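You operate a simulated robot arm through the tools that you are given. There is no shell and no other tool. Be economical: measure what you need, move in short steps, check, and stop when the job is done.

You run a simulated robot arm. Do the job below in one go: nothing can be reset, and whatever is moved stays where it is left.

Task
Fit coil and cap to the brass valve in the vice.
Fine: vice shut first; black coil pushed home, steel cap tight; open the vice fully at the end.

Only the result counts: the job must be done as asked and must still hold three seconds after the hand-in. Knocking over, shifting, dropping, spilling or breaking anything else fails it. Lids that push on must go on centred and level and be pressed home; caps that screw on are set level and turned clockwise until they are tight.

Robot
A 6-joint arm with a two-finger parallel gripper, fixed in place. Base frame: the origin is at the foot of the arm, x ahead of it, y to its left, z up; the work surface is at about z = 86. Units: cm, degrees, N and s.
With the tool pointing down near the work surface it reaches from about 24 to 64 cm from the base axis. Its first joint turns from -66.0 to 66.0 degrees. Payload 2.7 kg.
The TCP is the grasp point between the finger pads, 2.3 cm short of the fingertips. In the tool frame z runs along the fingers and y along their closing line. The gripper opens to 9.4 cm. The fingers are 3.8 cm wide and 1 cm thick; the gripper's body (5.4 by 9.6 cm) begins 3.9 cm behind the TCP.
Orientation is told as [roll, pitch, yaw] about the base's x, y, z axes, in that order, counted from this pose: with the fingers straight down and closing along the base's y, the tool's x points along the base's -x, its y along +y and its z along -z.

Tools
- The arm moves only by the tool nudge_tool. Its argument "moves" is one flat list of numbers, 7 for each row, row after row: the shift along the tool's x, y, z in cm, then the turn, a rotation vector about the tool's x, y, z in degrees, then the opening, from 0 (shut) to 1 (fully open). In form: [tx, ty, tz, ax, ay, az, fingers, tx, ty, tz, ax, ay, az, fingers, ...]. A call has 1 to 8 rows; each row is the pose to reach, as a shift and turn from the pose commanded when the call began, along the tool's axes at that moment. Each row takes 0.2 s and may step no farther than 5 cm and 8.6 degrees from the row before; otherwise, or with a gripper value out of range, the whole call is refused. Where a pose cannot be reached the arm comes as near as it can. A force on the tool above 70 N (or 10 N above the force at the start of the call, whichever is more), or a blocked arm, ends the call early, and 0.2 s more pass. Each finger travels about 4.5 cm/s and halts on what it meets, pressing with about 37 N; the grip force reading is that of the motor and also rises with nothing between the fingers. The clock runs only during rows and for 0.2 s after the last one: add rows that repeat a pose to give the fingers time. It gives the time, the measured TCP pose, the force on the tool (base axes), the opening and the grip force at its end, in the units of the frame above (readings bear some noise), with the torque about the TCP (base axes, N m) and any sound that the robot's microphone picked up.
- Cameras (640 x 400 px; columns grow to the right, rows downward): "scene" is fixed at [7.18, -42.67, 140.89]; the picture's right is [0.81, -0.58, 0.00], its down [-0.31, -0.43, -0.85] and it looks along [0.49, 0.69, -0.53] (base axes); focal length 318 px, centre (320, 200). "wrist" rides on the gripper at [8.6, 1.6, -7.5] in the tool frame; the picture's right is [-0.18, 0.98, 0.00], its down [-0.58, -0.11, -0.81] and it looks along [-0.79, -0.15, 0.59] (tool axes); focal length 243 px, centre (320, 200). There is no depth. A picture from a camera that has moved, and an enlarged one, comes with that camera's place and axes in the base frame and with its lens.
- snapshot(camera): a new picture of that camera. It takes no simulated time.
- enlarge(camera, box): a new picture of the part [left, top, right, bottom] of that camera's present view, enlarged. It takes no simulated time.
- sign_off(): hands the job in; it is judged then, once.

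Go step by step. Nothing tells you positions but the pictures and the camera data: compare them with the known pose of the tool, close in by small moves and look again before you grip or let go. The budget is 120 turns and 84 pictures, counting those below and the enlarged ones. Unless the task says otherwise, let go and move clear before handing in, and close with one line.

The tools are called by a JSON object that holds its "name" and its "arguments". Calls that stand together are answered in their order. nudge_tool: Moves the arm, as the interface text tells. Its arguments: {"type":"object","properties":{"moves":{"type":"array","items":{"type":"number"}}},"required":["moves"]} The other tools are called the same way: snapshot (camera) takes a picture; enlarge (camera, box) takes an enlarged picture of a part of a camera's view; sign_off () hands the job in.

At the start:

```text
time_s: 0.0
position: [32.76, -26.95, 122.39]
ee_rot: [0.1, -0.1, 0.1]
wrist_force: [-0.3, -0.1, 0.7]
torque: [-0.02, 0.0, 0.03]
width: 9.43
grasp_force: 0.0
```

scene: 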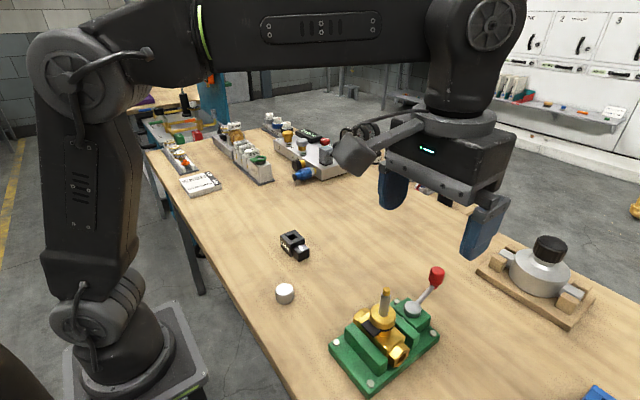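
wrist: 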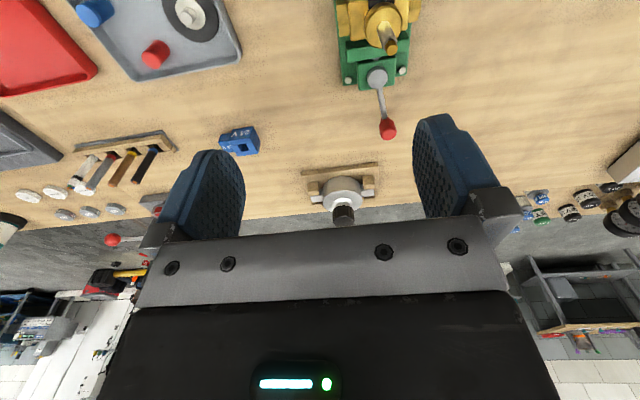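

I see the green vice with the brass valve, a black coil and a steel cap on the bench. I'll look closer at each.

{"name": "enlarge", "arguments": {"camera": "scene", "box": [320, 255, 460, 395]}}

{"name": "enlarge", "arguments": {"camera": "scene", "box": [250, 215, 340, 315]}}

{"name": "enlarge", "arguments": {"camera": "wrist", "box": [300, 0, 450, 150]}}

```text
2.86 times, centred on (390, 325) of scene
camera zoom: at [7.18, -42.67, 140.89], right [0.81, -0.58, 0.0], down [-0.31, -0.43, -0.85], along [0.49, 0.69, -0.53], focal length 910 px, centre (120, -157)
```

zoom: 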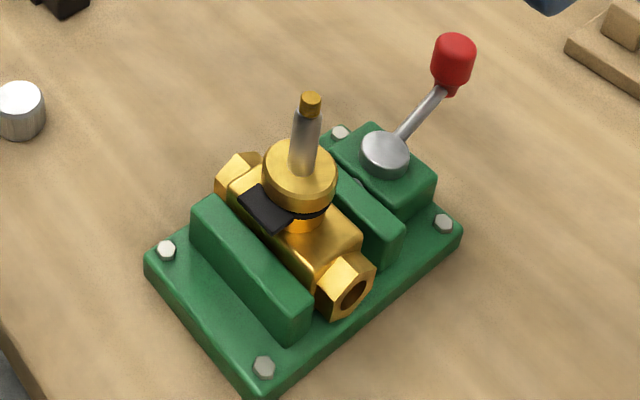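

```text
4.00 times, centred on (295, 265) of scene
camera zoom: at [7.18, -42.67, 140.89], right [0.81, -0.58, 0.0], down [-0.31, -0.43, -0.85], along [0.49, 0.69, -0.53], focal length 1274 px, centre (420, -60)
```

zoom: 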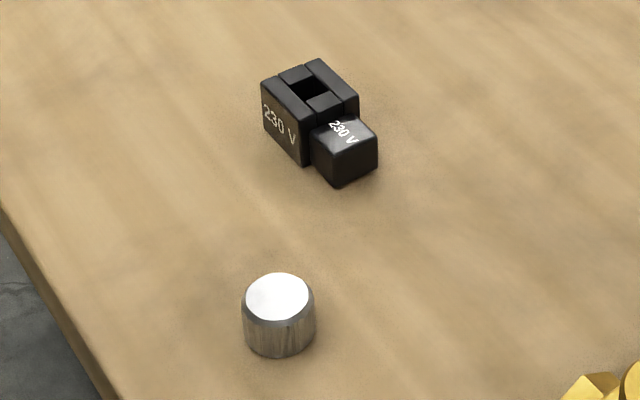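

```text
2.67 times, centred on (375, 75) of wrist
camera zoom: at [24.08, -25.34, 129.95], right [0.18, 0.98, 0.0], down [0.58, -0.11, 0.81], along [0.79, -0.15, -0.59], focal length 647 px, centre (173, 533)
```

zoom: 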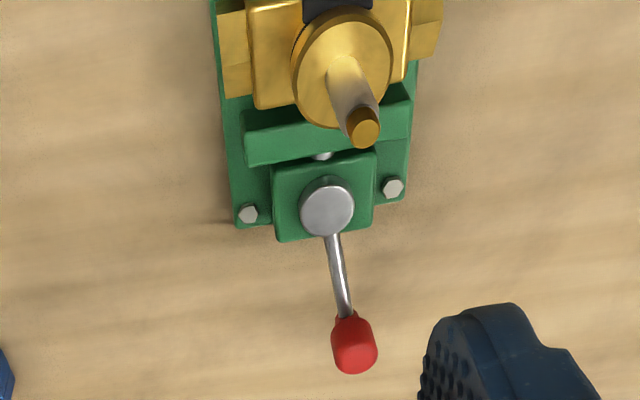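

The vice is at about (37…50, -20), with its lever pointing along +x. I'll move the wrist camera for a better look at the jaws and lever.

{"name": "nudge_tool", "arguments": {"moves": [4, 0, 0, 0, 0, 0, 1, 8, 0, 0, 0, 0, 0, 1, 8, 0, 0, 0, -8, 0, 1, 8, 0, 0, 0, -16, 0, 1]}}

{"name": "snapshot", "arguments": {"camera": "wrist"}}

{"name": "snapshot", "arguments": {"camera": "scene"}}

```text
time_s: 1.0
position: [24.83, -27.08, 122.31]
ee_rot: [0.0, -16.1, 0.0]
wrist_force: [0.0, 0.8, 0.3]
torque: [0.02, 0.02, -0.02]
width: 9.42
grasp_force: 0.0
```

```text
78 pictures are left
camera wrist: at [14.36, -25.33, 127.24], right [0.18, 0.98, 0.05], down [0.33, -0.11, 0.94], along [0.93, -0.15, -0.35], focal length 243 px, centre (320, 200)
```

wrist: 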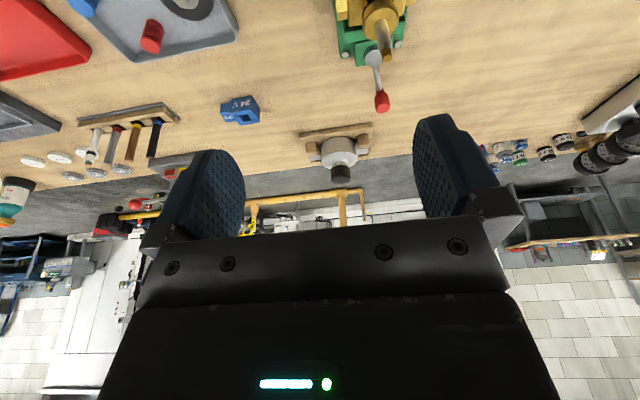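

```text
77 pictures are left
```

scene: 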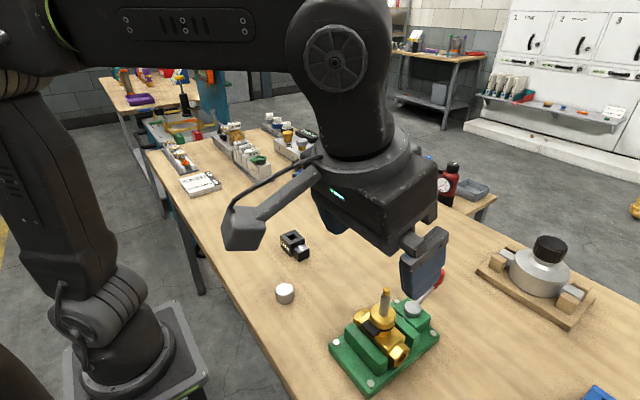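

The tilt went the wrong way, so I'll tilt it back to look more steeply down at the vice.

{"name": "nudge_tool", "arguments": {"moves": [0, 0, 0, 0, 8, 0, 1, 0, 0, 0, 0, 16, 0, 1, 0, 0, 0, 0, 24, 0, 1, 0, 0, 0, 0, 32, 0, 1, 0, 0, 0, 0, 40, 0, 1]}}

{"name": "snapshot", "arguments": {"camera": "wrist"}}

```text
time_s: 2.2
position: [24.94, -26.91, 122.49]
ee_rot: [0.0, 24.0, 0.0]
wrist_force: [0.6, -0.1, -0.3]
torque: [0.02, 0.01, 0.0]
width: 9.4
grasp_force: 0.0
```

```text
76 pictures are left
camera wrist: at [19.88, -25.33, 132.87], right [0.17, 0.98, -0.08], down [0.86, -0.11, 0.5], along [0.48, -0.15, -0.86], focal length 243 px, centre (320, 200)
```

wrist: 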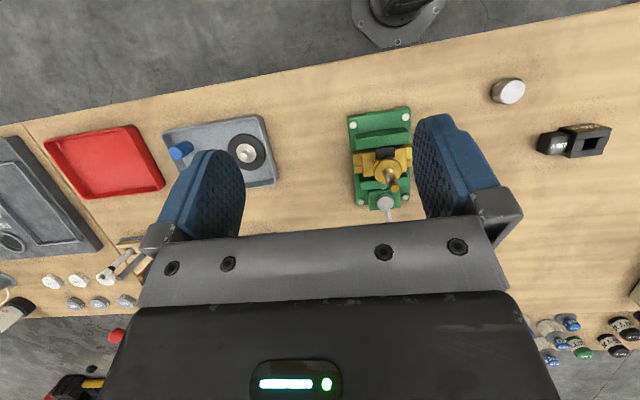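

The view is good now, so I'll enlarge the vice and the two parts.

{"name": "enlarge", "arguments": {"camera": "wrist", "box": [330, 95, 440, 225]}}

{"name": "enlarge", "arguments": {"camera": "wrist", "box": [480, 60, 630, 180]}}

```text
3.08 times, centred on (385, 160) of wrist
camera zoom: at [19.88, -25.33, 132.87], right [0.17, 0.98, -0.08], down [0.86, -0.11, 0.5], along [0.48, -0.15, -0.86], focal length 746 px, centre (120, 323)
```

zoom: 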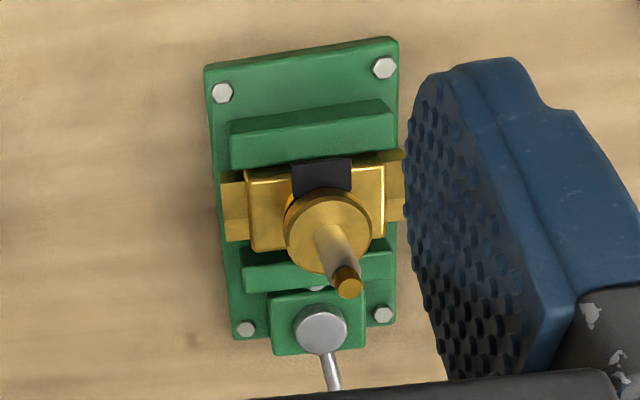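

```text
3.33 times, centred on (555, 120) of wrist
camera zoom: at [19.88, -25.33, 132.87], right [0.17, 0.98, -0.08], down [0.86, -0.11, 0.5], along [0.48, -0.15, -0.86], focal length 809 px, centre (-463, 467)
```

zoom: 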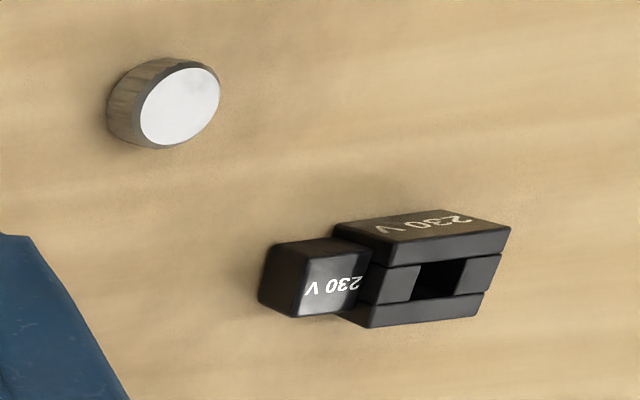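

I'll drop closer, to see the jaw gap and the black tab on the valve.

{"name": "nudge_tool", "arguments": {"moves": [-1.4, 1.3, 3, 0, 0, 0, 1, -2.7, 2.6, 6, 0, 0, 0, 1, -4.07, 4, 9.14, 0, 0, 0, 1]}}

{"name": "enlarge", "arguments": {"camera": "wrist", "box": [270, 20, 460, 210]}}

{"name": "enlarge", "arguments": {"camera": "scene", "box": [345, 280, 435, 370]}}

```text
time_s: 3.0
position: [24.58, -23.14, 112.32]
ee_rot: [-0.1, 23.9, 0.0]
wrist_force: [-0.5, 0.0, 0.2]
torque: [0.0, 0.03, 0.0]
width: 9.4
grasp_force: 0.0
```

```text
2.11 times, centred on (365, 115) of wrist
camera zoom: at [19.77, -21.43, 122.78], right [0.17, 0.98, -0.08], down [0.86, -0.11, 0.5], along [0.49, -0.15, -0.86], focal length 511 px, centre (225, 379)
```

zoom: 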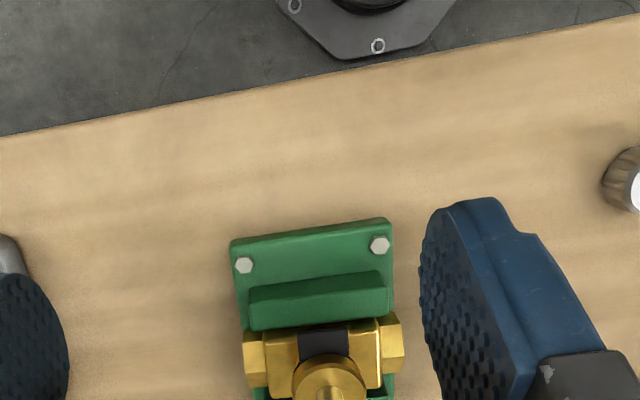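

```text
4.44 times, centred on (390, 325) of scene
camera zoom: at [7.18, -42.67, 140.89], right [0.81, -0.58, 0.0], down [-0.31, -0.43, -0.85], along [0.49, 0.69, -0.53], focal length 1415 px, centre (9, -356)
```

zoom: 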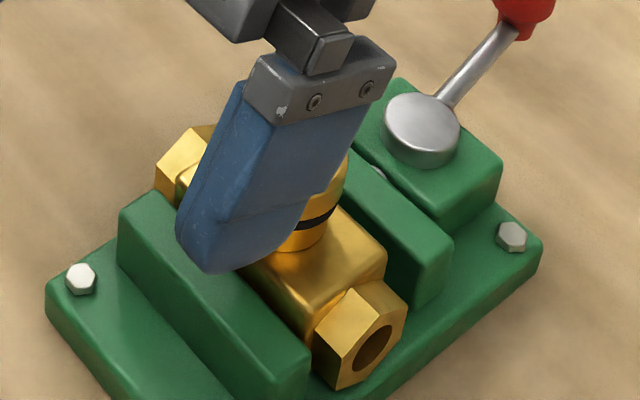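

{"name": "nudge_tool", "arguments": {"moves": [2.5, 0, 0, 0, -7, 0, 1, 4.9, 0, 0, 0, -14, 0, 1, 4.9, 0, 0, 0, -14, 0, 1]}}

{"name": "snapshot", "arguments": {"camera": "wrist"}}

{"name": "enlarge", "arguments": {"camera": "scene", "box": [345, 280, 435, 370]}}

```text
time_s: 3.8
position: [20.14, -22.9, 114.33]
ee_rot: [0.1, 9.9, 0.2]
wrist_force: [0.4, 0.5, -0.5]
torque: [-0.03, 0.02, 0.0]
width: 9.39
grasp_force: 0.1
```

```text
71 pictures are left
camera wrist: at [12.87, -21.42, 123.27], right [0.18, 0.98, -0.03], down [0.71, -0.11, 0.69], along [0.68, -0.15, -0.72], focal length 243 px, centre (320, 200)
```

wrist: 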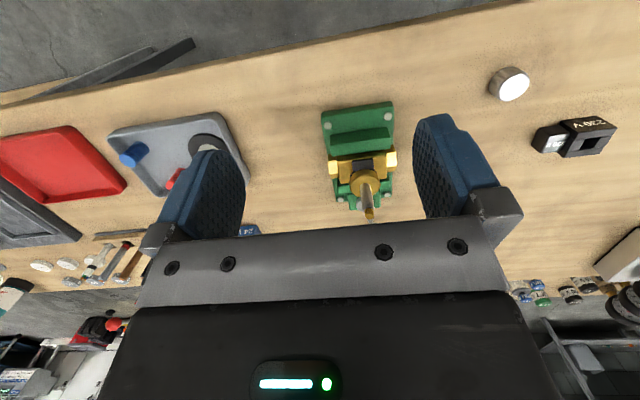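

```text
4.44 times, centred on (390, 325) of scene
camera zoom: at [7.18, -42.67, 140.89], right [0.81, -0.58, 0.0], down [-0.31, -0.43, -0.85], along [0.49, 0.69, -0.53], focal length 1415 px, centre (9, -356)
```

zoom: 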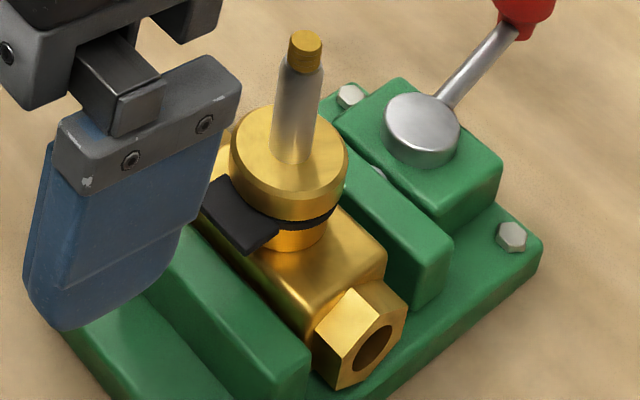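

{"name": "enlarge", "arguments": {"camera": "wrist", "box": [310, 90, 420, 230]}}

{"name": "enlarge", "arguments": {"camera": "wrist", "box": [480, 55, 630, 165]}}

```text
2.86 times, centred on (365, 160) of wrist
camera zoom: at [12.87, -21.42, 123.27], right [0.18, 0.98, -0.03], down [0.71, -0.11, 0.69], along [0.68, -0.15, -0.72], focal length 693 px, centre (191, 314)
```

zoom: 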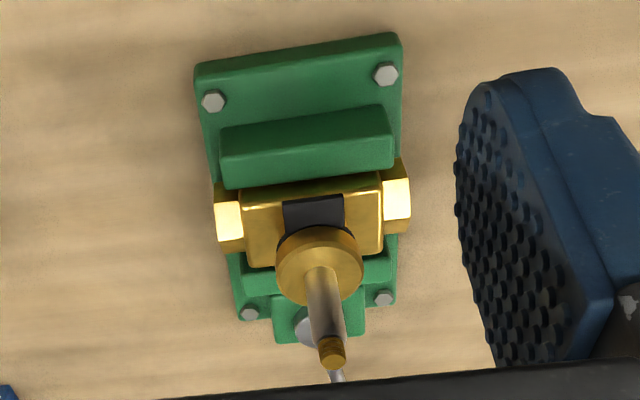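

```text
3.64 times, centred on (555, 110) of wrist
camera zoom: at [12.87, -21.42, 123.27], right [0.18, 0.98, -0.03], down [0.71, -0.11, 0.69], along [0.68, -0.15, -0.72], focal length 882 px, centre (-534, 527)
```

zoom: 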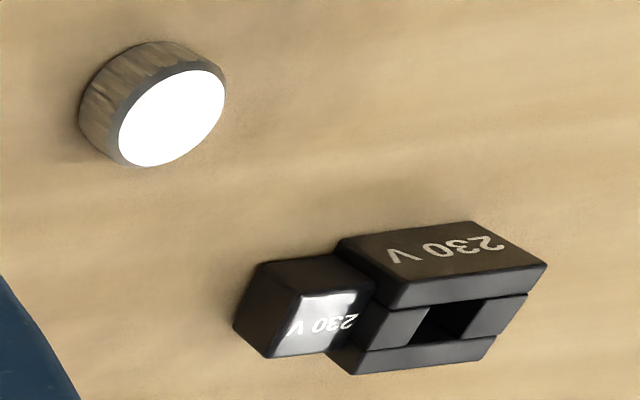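

The jaws run along y and clamp along x. The lever pivots about a vertical axis at about (45, -20), with its knob near (53.5, -18.4, 93.4). I'll hover over that side for a better fix on the knob.

{"name": "nudge_tool", "arguments": {"moves": [-4, 0.9, 0.15, 0, -2.5, 0, 1, -8, 1.8, 0.3, 0, -5, 0, 1, -12, 2.7, 0.45, 0, -7.5, 0, 1, -16, 3.6, 0.6, 0, -10, 0, 1, -20.4, 4.5, 0.76, 0, -10, 0, 1]}}

{"name": "snapshot", "arguments": {"camera": "wrist"}}

{"name": "enlarge", "arguments": {"camera": "scene", "box": [320, 250, 460, 390]}}

```text
time_s: 5.0
position: [40.59, -18.41, 110.15]
ee_rot: [0.0, -0.1, -0.1]
wrist_force: [0.4, 0.1, 0.7]
torque: [0.01, 0.01, 0.0]
width: 9.42
grasp_force: 0.1
```

```text
67 pictures are left
camera wrist: at [31.81, -16.88, 117.66], right [0.18, 0.98, 0.0], down [0.58, -0.11, 0.81], along [0.79, -0.15, -0.59], focal length 243 px, centre (320, 200)
```

wrist: 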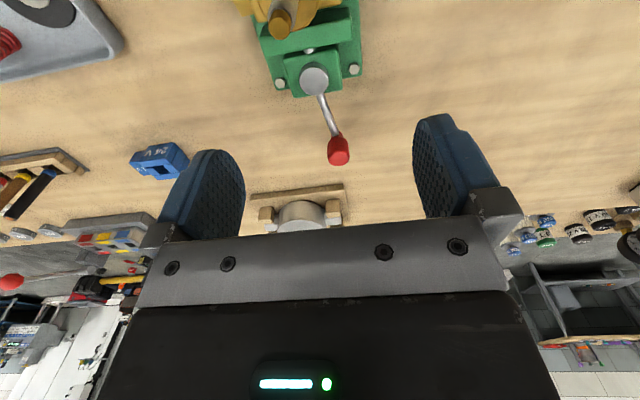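

```text
2.86 times, centred on (390, 320) of scene
camera zoom: at [7.18, -42.67, 140.89], right [0.81, -0.58, 0.0], down [-0.31, -0.43, -0.85], along [0.49, 0.69, -0.53], focal length 910 px, centre (120, -143)
```

zoom: 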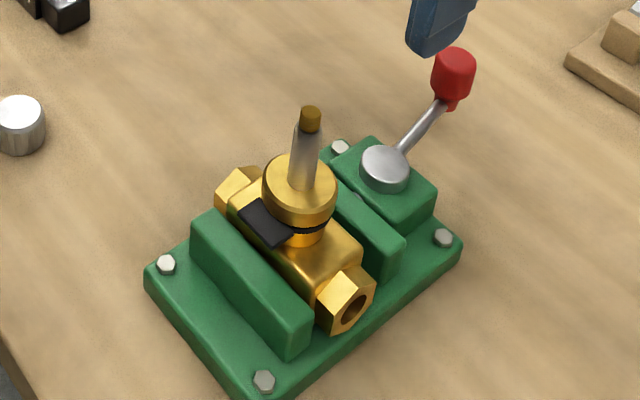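

Knob is about (53.4, -18.5, 93.6). I'll hover over it first and check alignment.

{"name": "nudge_tool", "arguments": {"moves": [-4.5, 0, 0, 0, 0, 0, 1, -9, 0, 0, 0, 0, 0, 1, -12.7, 0, 0, 0, 0, 0, 1, -12.7, 0, 5, 0, 0, 0, 1, -12.7, 0, 10, 0, 0, 0, 1]}}

{"name": "snapshot", "arguments": {"camera": "wrist"}}

{"name": "snapshot", "arguments": {"camera": "scene"}}

```text
time_s: 6.2
position: [53.19, -18.39, 100.34]
ee_rot: [0.1, 0.0, 0.0]
wrist_force: [1.1, -0.2, -0.1]
torque: [-0.04, -0.01, 0.0]
width: 9.41
grasp_force: 0.0
```

```text
65 pictures are left
camera wrist: at [44.37, -16.79, 107.72], right [0.18, 0.98, 0.0], down [0.58, -0.11, 0.81], along [0.79, -0.15, -0.59], focal length 243 px, centre (320, 200)
```

wrist: 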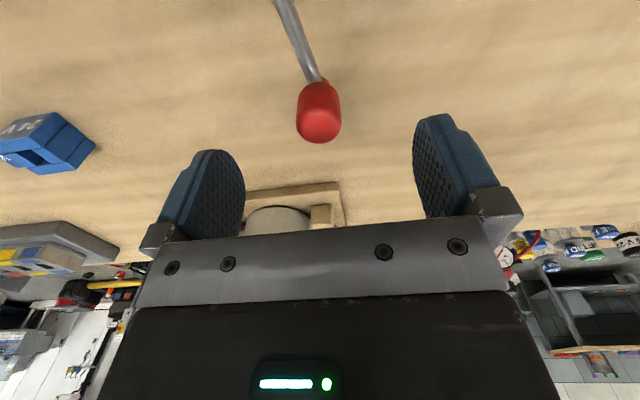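

```text
64 pictures are left
```

scene: 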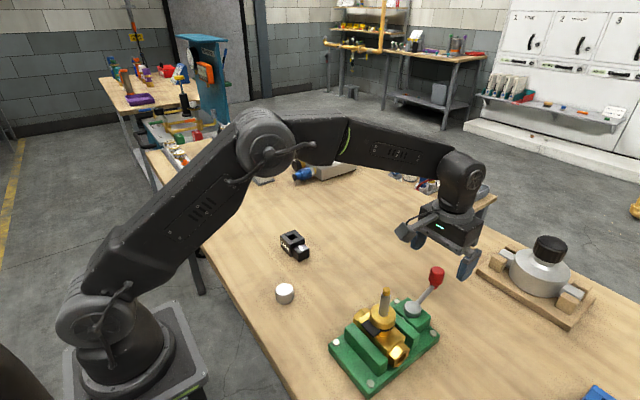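

The knob is centred between the fingers. I'll descend, grip it and check contact.

{"name": "nudge_tool", "arguments": {"moves": [-0.2, -0.15, 3.3, 0, 0, -5, 1, -0.2, -0.15, 6.5, 0, 0, -10, 1, -0.2, -0.15, 6.5, 0, 0, -10, 0, -0.2, -0.15, 6.5, 0, 0, -10, 0, -0.2, -0.15, 6.5, 0, 0, -10, 0, -0.2, -0.15, 6.5, 0, 0, -10, 0, -0.2, -0.15, 6.5, 0, 0, -10, 0]}}

{"name": "snapshot", "arguments": {"camera": "wrist"}}

```text
time_s: 7.8
position: [53.34, -18.52, 93.65]
ee_rot: [0.0, 0.0, 10.1]
wrist_force: [-2.6, 7.8, -0.8]
torque: [-0.5, 0.02, -0.08]
width: 2.77
grasp_force: 44.8
```

```text
63 pictures are left
camera wrist: at [44.48, -18.47, 101.19], right [0.01, 1.0, 0.0], down [0.59, -0.01, 0.81], along [0.81, -0.01, -0.59], focal length 243 px, centre (320, 200)
```

wrist: 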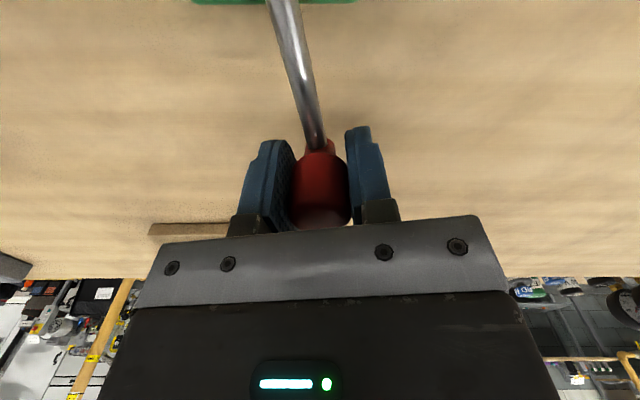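

I have the knob. I'll try turning the lever clockwise by 8° and then 16°, and watch the force and the jaw.

{"name": "nudge_tool", "arguments": {"moves": [0.02, -0.59, 0, 0, 0, 4, 0, 0.08, -1.18, 0, 0, 0, 8, 0, 0.18, -1.76, 0, 0, 0, 12, 0, 0.33, -2.33, 0, 0, 0, 16, 0]}}

{"name": "enlarge", "arguments": {"camera": "scene", "box": [320, 250, 460, 390]}}

```text
time_s: 8.5
position: [53.29, -18.6, 93.66]
ee_rot: [1.1, 0.7, 2.0]
wrist_force: [-11.9, 16.2, 8.3]
torque: [-1.09, 0.27, -0.14]
width: 2.78
grasp_force: 45.1
stopped in row 3: the force on the tool passed its limit at 74 N (the readings are from after the stop); the commanded pose is now the measured one
```

```text
2.86 times, centred on (390, 320) of scene
camera zoom: at [7.13, -42.63, 140.9], right [0.81, -0.58, 0.0], down [-0.31, -0.43, -0.85], along [0.5, 0.69, -0.53], focal length 910 px, centre (120, -143)
```

zoom: 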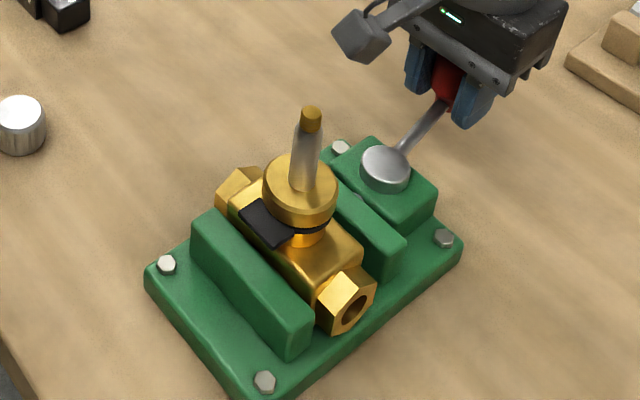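

Clockwise is against a stop, so shutting must be counter-clockwise. I'll turn it that way.

{"name": "nudge_tool", "arguments": {"moves": [0.14, 0.79, 0, 1.1, -0.7, -8, 0, 0.43, 1.77, 0, 1.1, -0.7, -16, 0, 0.91, 2.84, 0, 1.1, -0.7, -24, 0, 1.53, 3.84, 0, 1.1, -0.7, -32, 0]}}

{"name": "enlarge", "arguments": {"camera": "scene", "box": [320, 250, 460, 390]}}

```text
time_s: 9.5
position: [51.71, -14.87, 93.48]
ee_rot: [0.0, -0.4, 34.1]
wrist_force: [16.4, 9.7, -11.9]
torque: [0.24, 0.43, 0.12]
width: 2.78
grasp_force: 45.0
```

```text
2.86 times, centred on (390, 320) of scene
camera zoom: at [7.24, -42.66, 140.89], right [0.81, -0.58, 0.0], down [-0.31, -0.43, -0.85], along [0.49, 0.69, -0.53], focal length 910 px, centre (120, -143)
```

zoom: 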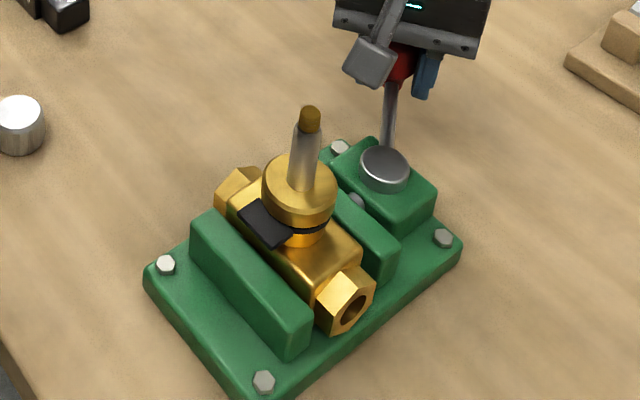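

The moving jaw is closing on the valve and the force is low, so I'll continue the arc.

{"name": "nudge_tool", "arguments": {"moves": [0.09, 1.12, 0, 0, 0, -8, 0, 0.39, 2.26, 0, 0, 0, -16, 0, 0.85, 3.35, 0, 0, 0, -24, 0, 1.45, 4.38, 0, 0, 0, -32, 0]}}

{"name": "enlarge", "arguments": {"camera": "scene", "box": [320, 250, 460, 390]}}

```text
time_s: 10.5
position: [48.19, -12.14, 93.5]
ee_rot: [-0.3, -0.3, 66.0]
wrist_force: [8.9, 21.4, -7.1]
torque: [0.79, 0.43, -0.05]
width: 2.75
grasp_force: 44.5
```

```text
2.86 times, centred on (390, 320) of scene
camera zoom: at [7.21, -42.62, 140.9], right [0.81, -0.58, 0.0], down [-0.31, -0.43, -0.85], along [0.49, 0.69, -0.53], focal length 910 px, centre (120, -143)
```

zoom: 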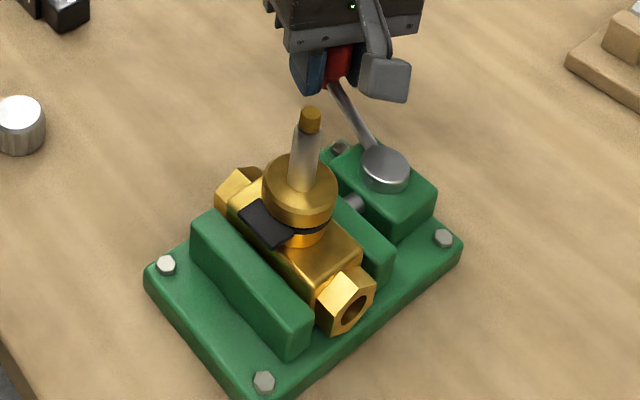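

{"name": "nudge_tool", "arguments": {"moves": [-0.04, 1.22, 0, 0, 0, -8, 0, 0.25, 2.39, 0, 0, 0, -16, 0, 0.71, 3.51, 0, 0, 0, -24, 0, 1.31, 4.56, 0, 0, 0, -32, 0, 2.05, 5.5, 0, 0, 0, -40, 0]}}

{"name": "enlarge", "arguments": {"camera": "scene", "box": [320, 250, 460, 390]}}

```text
time_s: 11.5
position: [45.01, -11.54, 93.88]
ee_rot: [-2.5, 0.7, 95.5]
wrist_force: [26.4, -4.4, -16.0]
torque: [0.01, 1.47, 0.1]
width: 2.86
grasp_force: 45.3
stopped in row 4: the force on the tool passed its limit at 78 N (the readings are from after the stop); the commanded pose is now the measured one
```

```text
2.86 times, centred on (390, 320) of scene
camera zoom: at [7.28, -42.69, 140.87], right [0.81, -0.58, 0.0], down [-0.31, -0.43, -0.85], along [0.49, 0.69, -0.53], focal length 910 px, centre (120, -143)
```

zoom: 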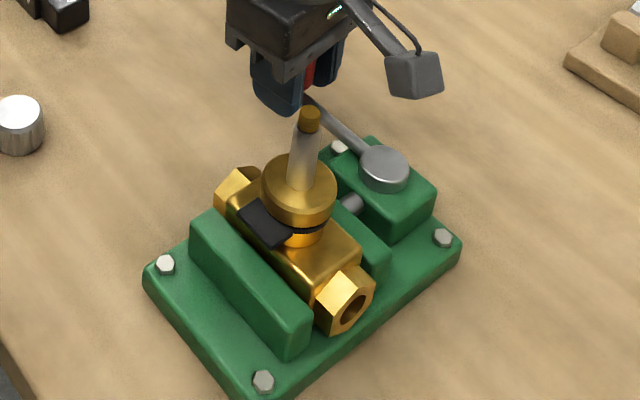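

The lever came up hard at about 90° with the jaw on the valve, so the vice is shut. I'll let go of the knob and rise.

{"name": "nudge_tool", "arguments": {"moves": [0, 0, 0, 0, 0, 0, 0.6, 0, 0, 0, 0, 0, 0, 0.6, 0, 0, 0, 0, 0, 0, 0.6, 0, 0, -4, 0, 0, 0, 0.6, 0, 0, -8, 0, 0, 0, 0.6, 0, 0, -12, 0, 0, 0, 0.6, 0, 0, -15, 0, 0, 0, 1]}}

{"name": "snapshot", "arguments": {"camera": "wrist"}}

{"name": "enlarge", "arguments": {"camera": "scene", "box": [320, 250, 460, 390]}}

```text
time_s: 13.1
position: [44.13, -11.56, 108.79]
ee_rot: [-2.2, 0.6, 95.5]
wrist_force: [0.3, 0.7, 0.2]
torque: [0.0, 0.01, -0.01]
width: 9.12
grasp_force: 0.1
```

```text
58 pictures are left
camera wrist: at [43.02, -20.25, 116.52], right [-1.0, 0.09, -0.04], down [0.02, 0.59, 0.8], along [0.1, 0.8, -0.59], focal length 243 px, centre (320, 200)
```

wrist: 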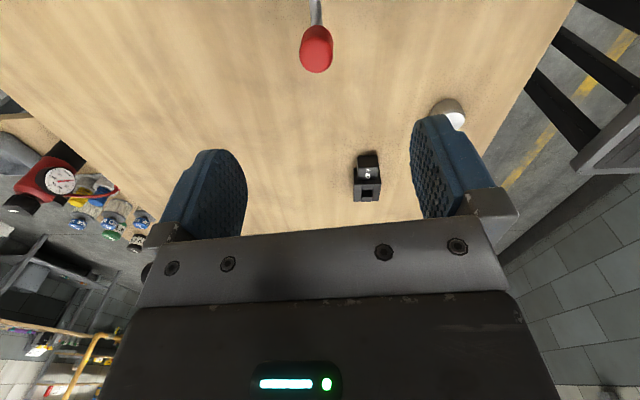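

```text
2.86 times, centred on (390, 320) of scene
camera zoom: at [7.18, -42.67, 140.89], right [0.81, -0.58, 0.0], down [-0.31, -0.43, -0.85], along [0.49, 0.69, -0.53], focal length 910 px, centre (120, -143)
```

zoom: 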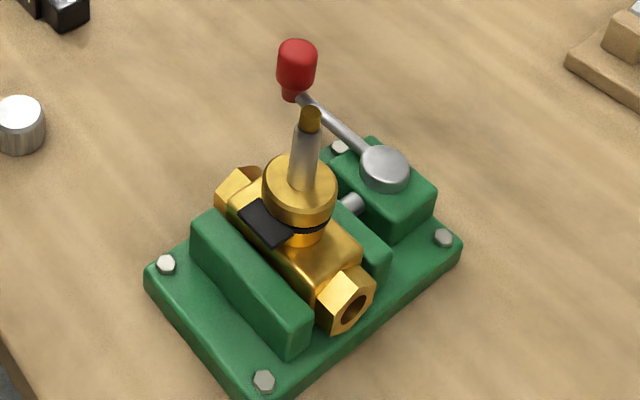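

The vice is shut, with the lever at about 90° and the jaw against the body. Next is the coil: I'll level the tool at yaw 90 and move toward it.

{"name": "nudge_tool", "arguments": {"moves": [-4, 0.9, 0, -1, -0.3, 2, 1, -8, 1.9, 0, -2.2, -0.6, 5.5, 1, -12.5, 3, 0, -2.2, -0.6, 5.5, 1, -17, 4.1, 0, -2.2, -0.6, 5.5, 1, -18, 4.3, 0, -2.2, -0.6, 5.5, 1]}}

{"name": "snapshot", "arguments": {"camera": "wrist"}}

{"name": "enlarge", "arguments": {"camera": "scene", "box": [250, 215, 340, 315]}}

```text
time_s: 14.3
position: [38.19, 5.91, 108.56]
ee_rot: [-0.1, 0.0, 89.9]
wrist_force: [0.3, 0.2, 0.4]
torque: [0.0, 0.0, 0.0]
width: 9.41
grasp_force: 0.0
```

```text
56 pictures are left
camera wrist: at [36.51, -2.69, 116.08], right [-0.98, 0.19, 0.0], down [0.11, 0.58, 0.81], along [0.15, 0.79, -0.59], focal length 243 px, centre (320, 200)
```

wrist: 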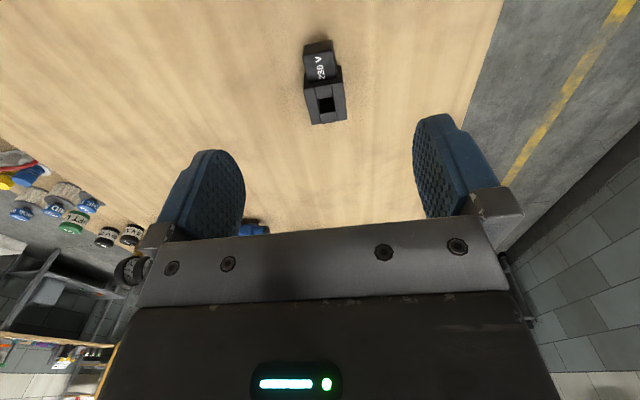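

```text
4.00 times, centred on (295, 265) of scene
camera zoom: at [7.18, -42.67, 140.89], right [0.81, -0.58, 0.0], down [-0.31, -0.43, -0.85], along [0.49, 0.69, -0.53], focal length 1274 px, centre (420, -60)
```

zoom: 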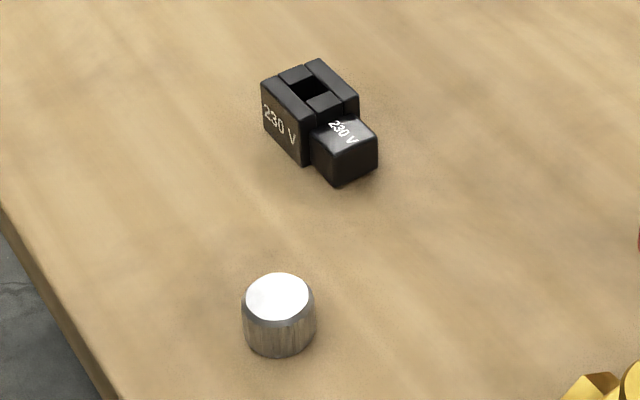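

{"name": "enlarge", "arguments": {"camera": "wrist", "box": [280, 30, 370, 130]}}

```text
4.00 times, centred on (325, 80) of wrist
camera zoom: at [36.51, -2.69, 116.08], right [-0.98, 0.19, 0.0], down [0.11, 0.58, 0.81], along [0.15, 0.79, -0.59], focal length 970 px, centre (300, 680)
```

zoom: 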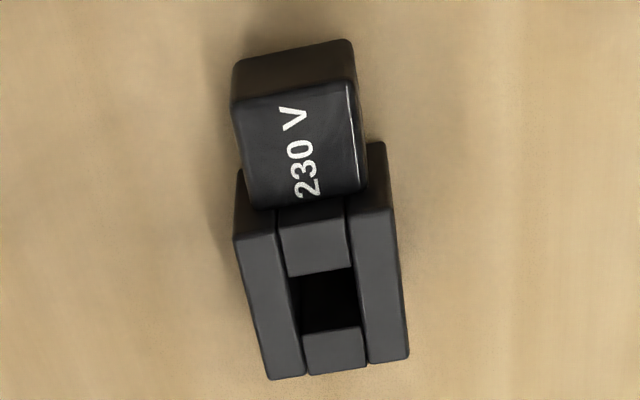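

Coil block measures about 4.5 × 4.9 cm, its hole is at about (38.9, 14.0), yaw is near 0 and the connector points to -y. I'll drop closer above it to confirm.

{"name": "nudge_tool", "arguments": {"moves": [-3, -0.3, 3.5, 0, 0, 0, 1, -6, -0.5, 7, 0, 0, 0, 1, -8.1, -0.7, 11, 0, 0, 0, 1, -8.1, -0.7, 11, 0, 0, 0, 1]}}

{"name": "snapshot", "arguments": {"camera": "wrist"}}

{"name": "enlarge", "arguments": {"camera": "scene", "box": [250, 185, 350, 285]}}

```text
time_s: 15.3
position: [38.94, 14.19, 97.76]
ee_rot: [-0.1, -0.1, 89.9]
wrist_force: [-0.2, -0.2, 0.1]
torque: [-0.03, -0.01, 0.03]
width: 9.39
grasp_force: 0.1
```

```text
53 pictures are left
camera wrist: at [37.25, 5.5, 105.19], right [-0.98, 0.19, 0.0], down [0.11, 0.58, 0.81], along [0.15, 0.79, -0.59], focal length 243 px, centre (320, 200)
```

wrist: 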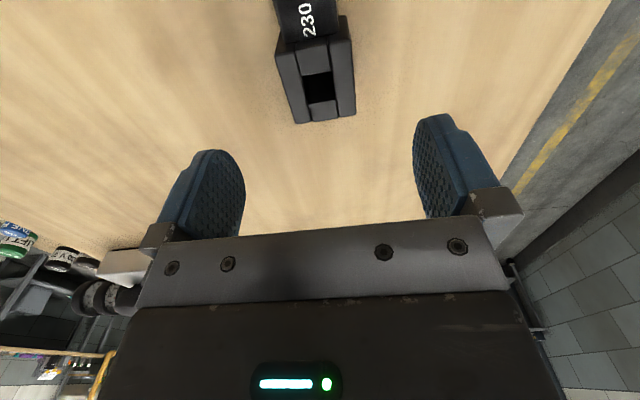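

```text
4.00 times, centred on (300, 235) of scene
camera zoom: at [7.18, -42.67, 140.89], right [0.81, -0.58, 0.0], down [-0.31, -0.43, -0.85], along [0.49, 0.69, -0.53], focal length 1274 px, centre (400, 60)
```

zoom: 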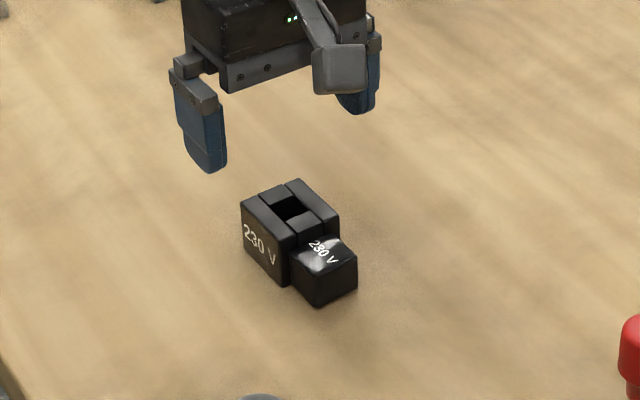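

{"name": "nudge_tool", "arguments": {"moves": [0, 0, 3.4, 0, 0, 0, 1, 0, 0, 6.8, 0, 0, 0, 1, 0, 0, 6.8, 0, 0, 0, 1]}}

{"name": "snapshot", "arguments": {"camera": "wrist"}}

{"name": "enlarge", "arguments": {"camera": "scene", "box": [250, 185, 350, 285]}}

```text
time_s: 16.1
position: [38.73, 14.15, 90.63]
ee_rot: [0.0, -0.1, 90.0]
wrist_force: [0.0, 0.0, -0.5]
torque: [0.02, -0.03, 0.04]
width: 9.4
grasp_force: 0.1
```

```text
51 pictures are left
camera wrist: at [37.09, 5.44, 98.22], right [-0.98, 0.18, 0.0], down [0.11, 0.58, 0.81], along [0.15, 0.79, -0.59], focal length 243 px, centre (320, 200)
```

wrist: 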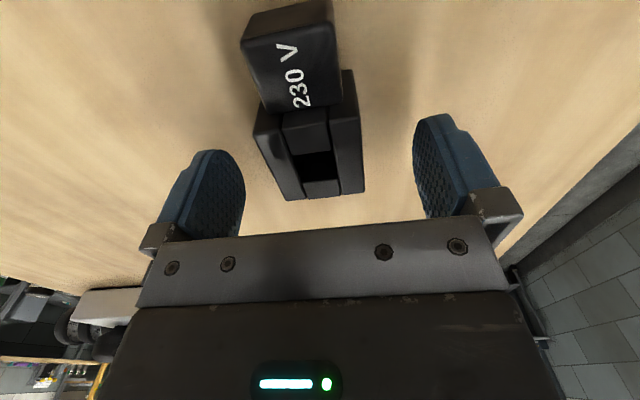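

```text
4.00 times, centred on (300, 235) of scene
camera zoom: at [7.18, -42.67, 140.89], right [0.81, -0.58, 0.0], down [-0.31, -0.43, -0.85], along [0.49, 0.69, -0.53], focal length 1274 px, centre (400, 60)
```

zoom: 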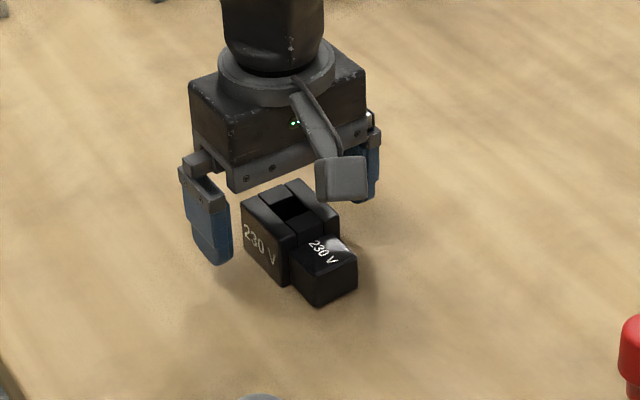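

Hole centre refines to about (38.95, 13.9) with the top at z≈89.9. I'll make small corrections, descend and grip.

{"name": "nudge_tool", "arguments": {"moves": [0.25, -0.2, 0.8, 0, 0, 0, 1, 0.25, -0.2, 1.6, 0, 0, 0, 1, 0.25, -0.2, 1.6, 0, 0, 0, 0.3, 0.25, -0.2, 1.6, 0, 0, 0, 0.3, 0.25, -0.2, 1.6, 0, 0, 0, 0.2, 0.25, -0.2, 1.6, 0, 0, 0, 0.2, 0.25, -0.2, 1.6, 0, 0, 0, 0.2]}}

{"name": "snapshot", "arguments": {"camera": "wrist"}}

```text
time_s: 17.7
position: [38.95, 13.94, 89.08]
ee_rot: [0.0, 0.0, 90.0]
wrist_force: [-1.5, 0.1, 0.4]
torque: [-0.04, 0.03, 0.02]
width: 4.56
grasp_force: 36.6
```

```text
49 pictures are left
camera wrist: at [37.32, 5.22, 96.68], right [-0.98, 0.18, 0.0], down [0.11, 0.58, 0.81], along [0.15, 0.79, -0.59], focal length 243 px, centre (320, 200)
```

wrist: 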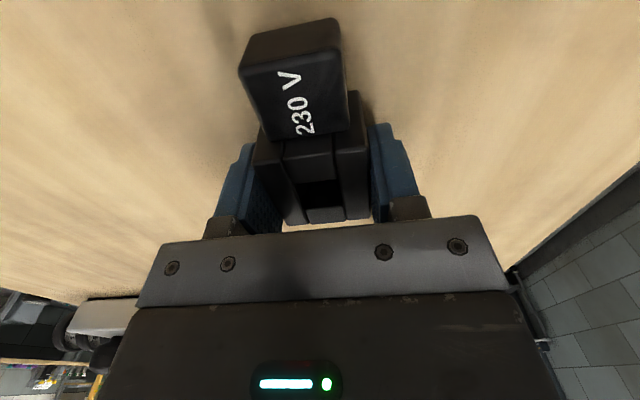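

Coil gripped (4.56 cm wide), with the hole almost exactly under the TCP. I'll lift it, then turn toward yaw 0 while carrying it to the valve.

{"name": "nudge_tool", "arguments": {"moves": [0, 0, -3, 0, 0, 0, 0.2, 0, 0, -7, 0, 0, 0, 0.2, 0, 0, -12, 0, 0, 8, 0.2, 0, 0, -16, 0, 0, 16, 0.2, 0, 0, -20, 0, 0, 24, 0.2, 3, 0, -21, 0, 0, 32, 0.2, 7, 0, -21, 0, 0, 40, 0.2, 11, 0, -21, 0, 0, 48, 0.2]}}

{"name": "snapshot", "arguments": {"camera": "scene"}}

```text
time_s: 19.5
position: [39.06, 2.73, 110.24]
ee_rot: [0.1, -0.1, 41.8]
wrist_force: [-0.7, -0.7, -3.0]
torque: [0.03, 0.0, -0.02]
width: 4.57
grasp_force: 36.8
```

```text
48 pictures are left
```

scene: 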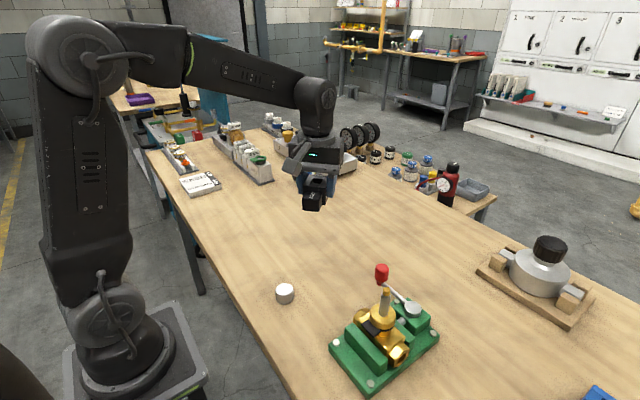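

{"name": "nudge_tool", "arguments": {"moves": [2.18, -1.73, 0, 0, 0, 8.36, 0.2, 4.36, -3.46, 0, 0, 0, 16.7, 0.2, 6.53, -5.18, 0, 0, 0, 25.1, 0.2, 8.71, -6.91, 0, 0, 0, 33.4, 0.2, 10.89, -8.64, 0, 0, 0, 41.8, 0.2]}}

{"name": "snapshot", "arguments": {"camera": "wrist"}}

{"name": "snapshot", "arguments": {"camera": "scene"}}

```text
time_s: 20.7
position: [36.68, -10.89, 110.16]
ee_rot: [0.0, -0.1, 0.1]
wrist_force: [-0.1, -0.3, -2.1]
torque: [-0.02, -0.03, 0.0]
width: 4.56
grasp_force: 37.0
```

```text
47 pictures are left
camera wrist: at [28.03, -9.38, 117.63], right [0.18, 0.98, 0.0], down [0.58, -0.11, 0.81], along [0.79, -0.15, -0.59], focal length 243 px, centre (320, 200)
```

wrist: 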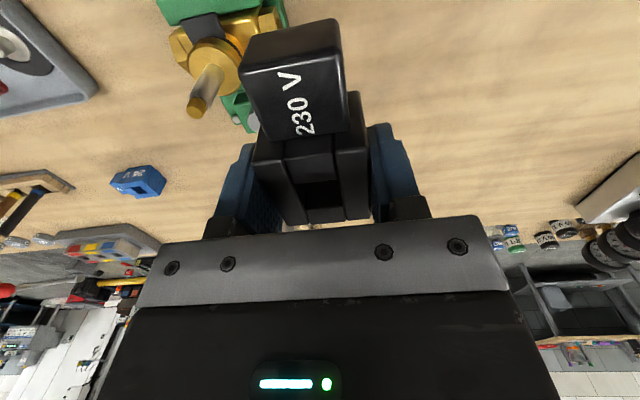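

```text
46 pictures are left
```

scene: 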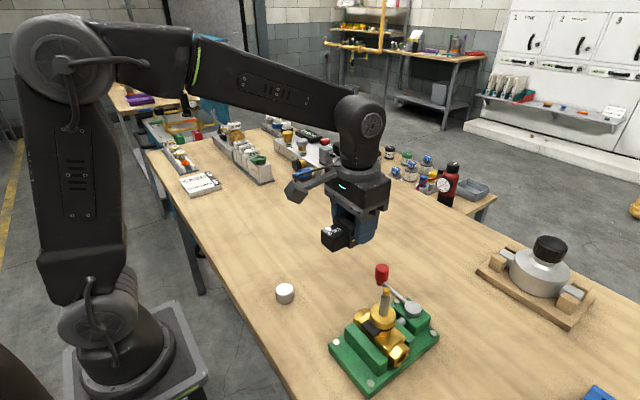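

The stem and tongue are visible to the left of the coil. I'll enlarge to measure them.

{"name": "enlarge", "arguments": {"camera": "wrist", "box": [150, 0, 300, 135]}}

```text
2.96 times, centred on (225, 68) of wrist
camera zoom: at [28.03, -9.38, 117.63], right [0.18, 0.98, 0.0], down [0.58, -0.11, 0.81], along [0.79, -0.15, -0.59], focal length 719 px, centre (602, 593)
```

zoom: 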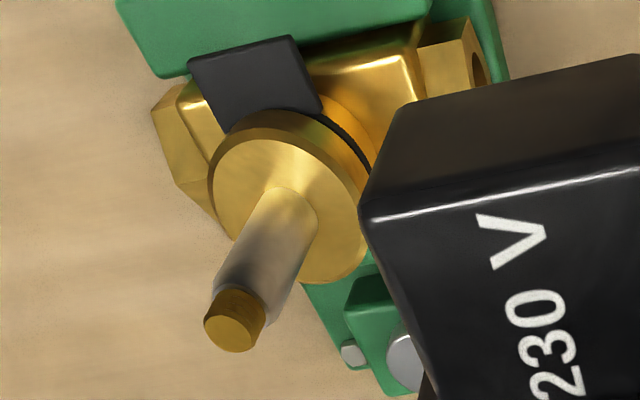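

{"name": "nudge_tool", "arguments": {"moves": [0, 1.5, 3, 0, 0, 0, 0.2, 0, 2.9, 6, 0, 0, 0, 0.2, 0, 2.9, 6, 0, 0, 0, 0.2]}}

{"name": "enlarge", "arguments": {"camera": "wrist", "box": [60, 80, 240, 240]}}

```text
time_s: 21.5
position: [36.81, -7.99, 103.89]
ee_rot: [0.2, -0.1, 0.2]
wrist_force: [-0.7, 0.2, -2.2]
torque: [-0.02, -0.03, 0.03]
width: 4.61
grasp_force: 36.8
```

```text
2.50 times, centred on (150, 160) of wrist
camera zoom: at [28.11, -6.39, 111.52], right [0.18, 0.98, 0.0], down [0.58, -0.11, 0.81], along [0.79, -0.15, -0.59], focal length 606 px, centre (745, 300)
```

zoom: 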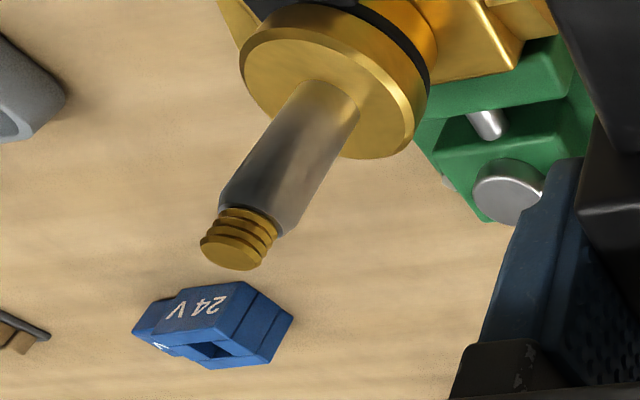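

Stem axis triangulates to (36.5, -20.12), with the tip at z≈102.3. I'll raise, move over it with the coil just above the tip, and check with the scene camera.

{"name": "nudge_tool", "arguments": {"moves": [0, 0, -3, 0, 0, 0, 0.2, 0.1, -4, -3, 0, 0, 0, 0.2, 0.15, -8, -3, 0, 0, 0, 0.2, 0.15, -12.13, -3, 0, 0, 0, 0.2, 0.15, -12.13, -3, 0, 0, 0, 0.2]}}

{"name": "enlarge", "arguments": {"camera": "scene", "box": [320, 210, 460, 350]}}

{"name": "snapshot", "arguments": {"camera": "wrist"}}

```text
time_s: 22.7
position: [36.61, -19.9, 107.09]
ee_rot: [0.2, 0.0, 0.2]
wrist_force: [0.1, -0.2, -2.4]
torque: [-0.01, -0.01, -0.02]
width: 4.56
grasp_force: 37.1
```

```text
2.86 times, centred on (390, 280) of scene
camera zoom: at [7.18, -42.68, 140.88], right [0.81, -0.58, 0.0], down [-0.31, -0.43, -0.85], along [0.49, 0.69, -0.53], focal length 910 px, centre (120, -29)
```

zoom: 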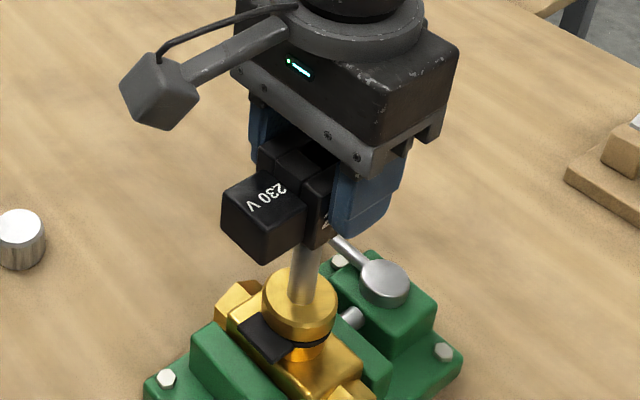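

```text
42 pictures are left
camera wrist: at [27.83, -18.39, 114.61], right [0.18, 0.98, 0.0], down [0.58, -0.11, 0.81], along [0.79, -0.14, -0.59], focal length 243 px, centre (320, 200)
```

wrist: 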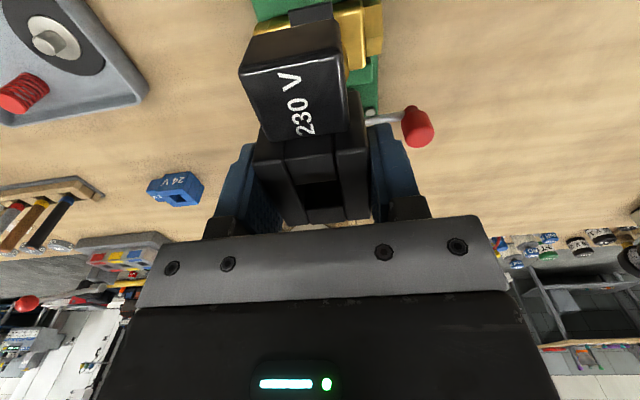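

Alignment looks plausible. I'll lower slowly so the threaded tip enters the hole, then check forces and look down the hole.

{"name": "nudge_tool", "arguments": {"moves": [0, -0.1, 0.7, 0, 0, 0, 0.2, 0, -0.1, 1.4, 0, 0, 0, 0.2, 0, -0.1, 2.0, 0, 0, 0, 0.2, 0, -0.1, 2.5, 0, 0, 0, 0.2, 0, -0.1, 2.5, 0, 0, 0, 0.2]}}

{"name": "enlarge", "arguments": {"camera": "wrist", "box": [240, 100, 400, 240]}}

{"name": "enlarge", "arguments": {"camera": "scene", "box": [340, 240, 440, 340]}}

```text
time_s: 23.9
position: [36.55, -20.17, 104.54]
ee_rot: [0.1, -0.1, 0.2]
wrist_force: [0.5, 0.0, -2.6]
torque: [-0.01, -0.05, 0.01]
width: 4.55
grasp_force: 36.9
```

```text
2.86 times, centred on (320, 170) of wrist
camera zoom: at [27.85, -18.52, 112.05], right [0.18, 0.98, 0.0], down [0.58, -0.11, 0.81], along [0.79, -0.14, -0.59], focal length 693 px, centre (320, 286)
```

zoom: 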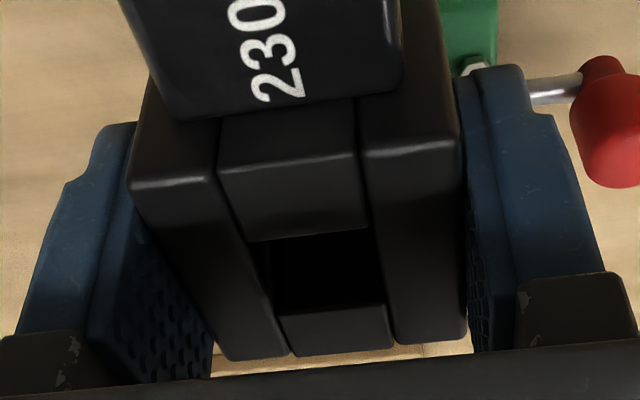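

```text
4.00 times, centred on (390, 290) of scene
camera zoom: at [7.18, -42.68, 140.88], right [0.81, -0.58, 0.0], down [-0.31, -0.43, -0.85], along [0.49, 0.69, -0.53], focal length 1274 px, centre (40, -160)
```

zoom: 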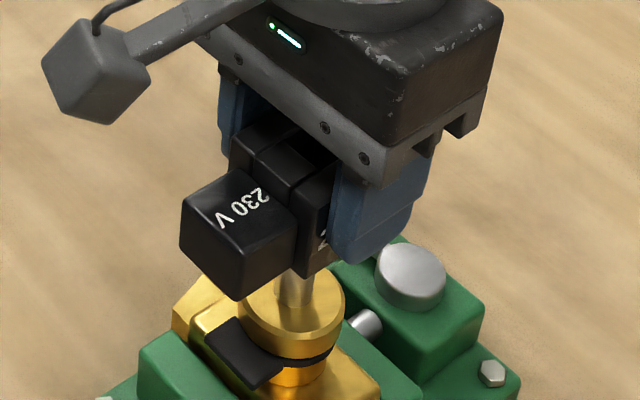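

The tip is in the hole with no contact force. I'll keep lowering.

{"name": "nudge_tool", "arguments": {"moves": [0, 0, 0.5, 0, 0, 0, 0.2, 0, 0, 1.0, 0, 0, 0, 0.2, 0, 0, 1.5, 0, 0, 0, 0.2, 0, 0, 2.0, 0, 0, 0, 0.2]}}

{"name": "enlarge", "arguments": {"camera": "wrist", "box": [240, 100, 400, 240]}}

```text
time_s: 24.9
position: [36.59, -20.1, 102.51]
ee_rot: [0.1, 0.1, 0.2]
wrist_force: [0.5, 0.2, -2.8]
torque: [-0.03, -0.03, 0.01]
width: 4.56
grasp_force: 37.5
```

```text
2.86 times, centred on (320, 170) of wrist
camera zoom: at [27.87, -18.54, 110.08], right [0.18, 0.98, 0.0], down [0.58, -0.11, 0.81], along [0.79, -0.14, -0.59], focal length 693 px, centre (320, 286)
```

zoom: 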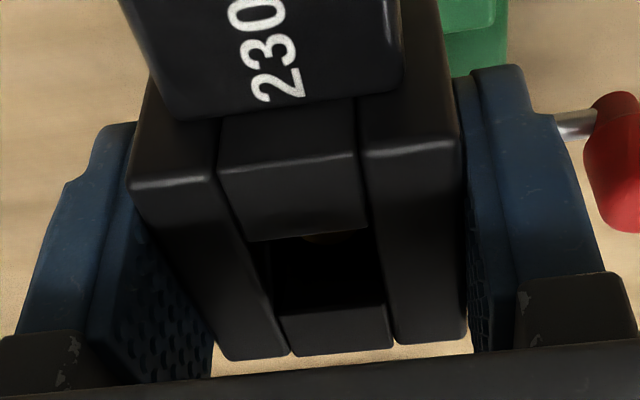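

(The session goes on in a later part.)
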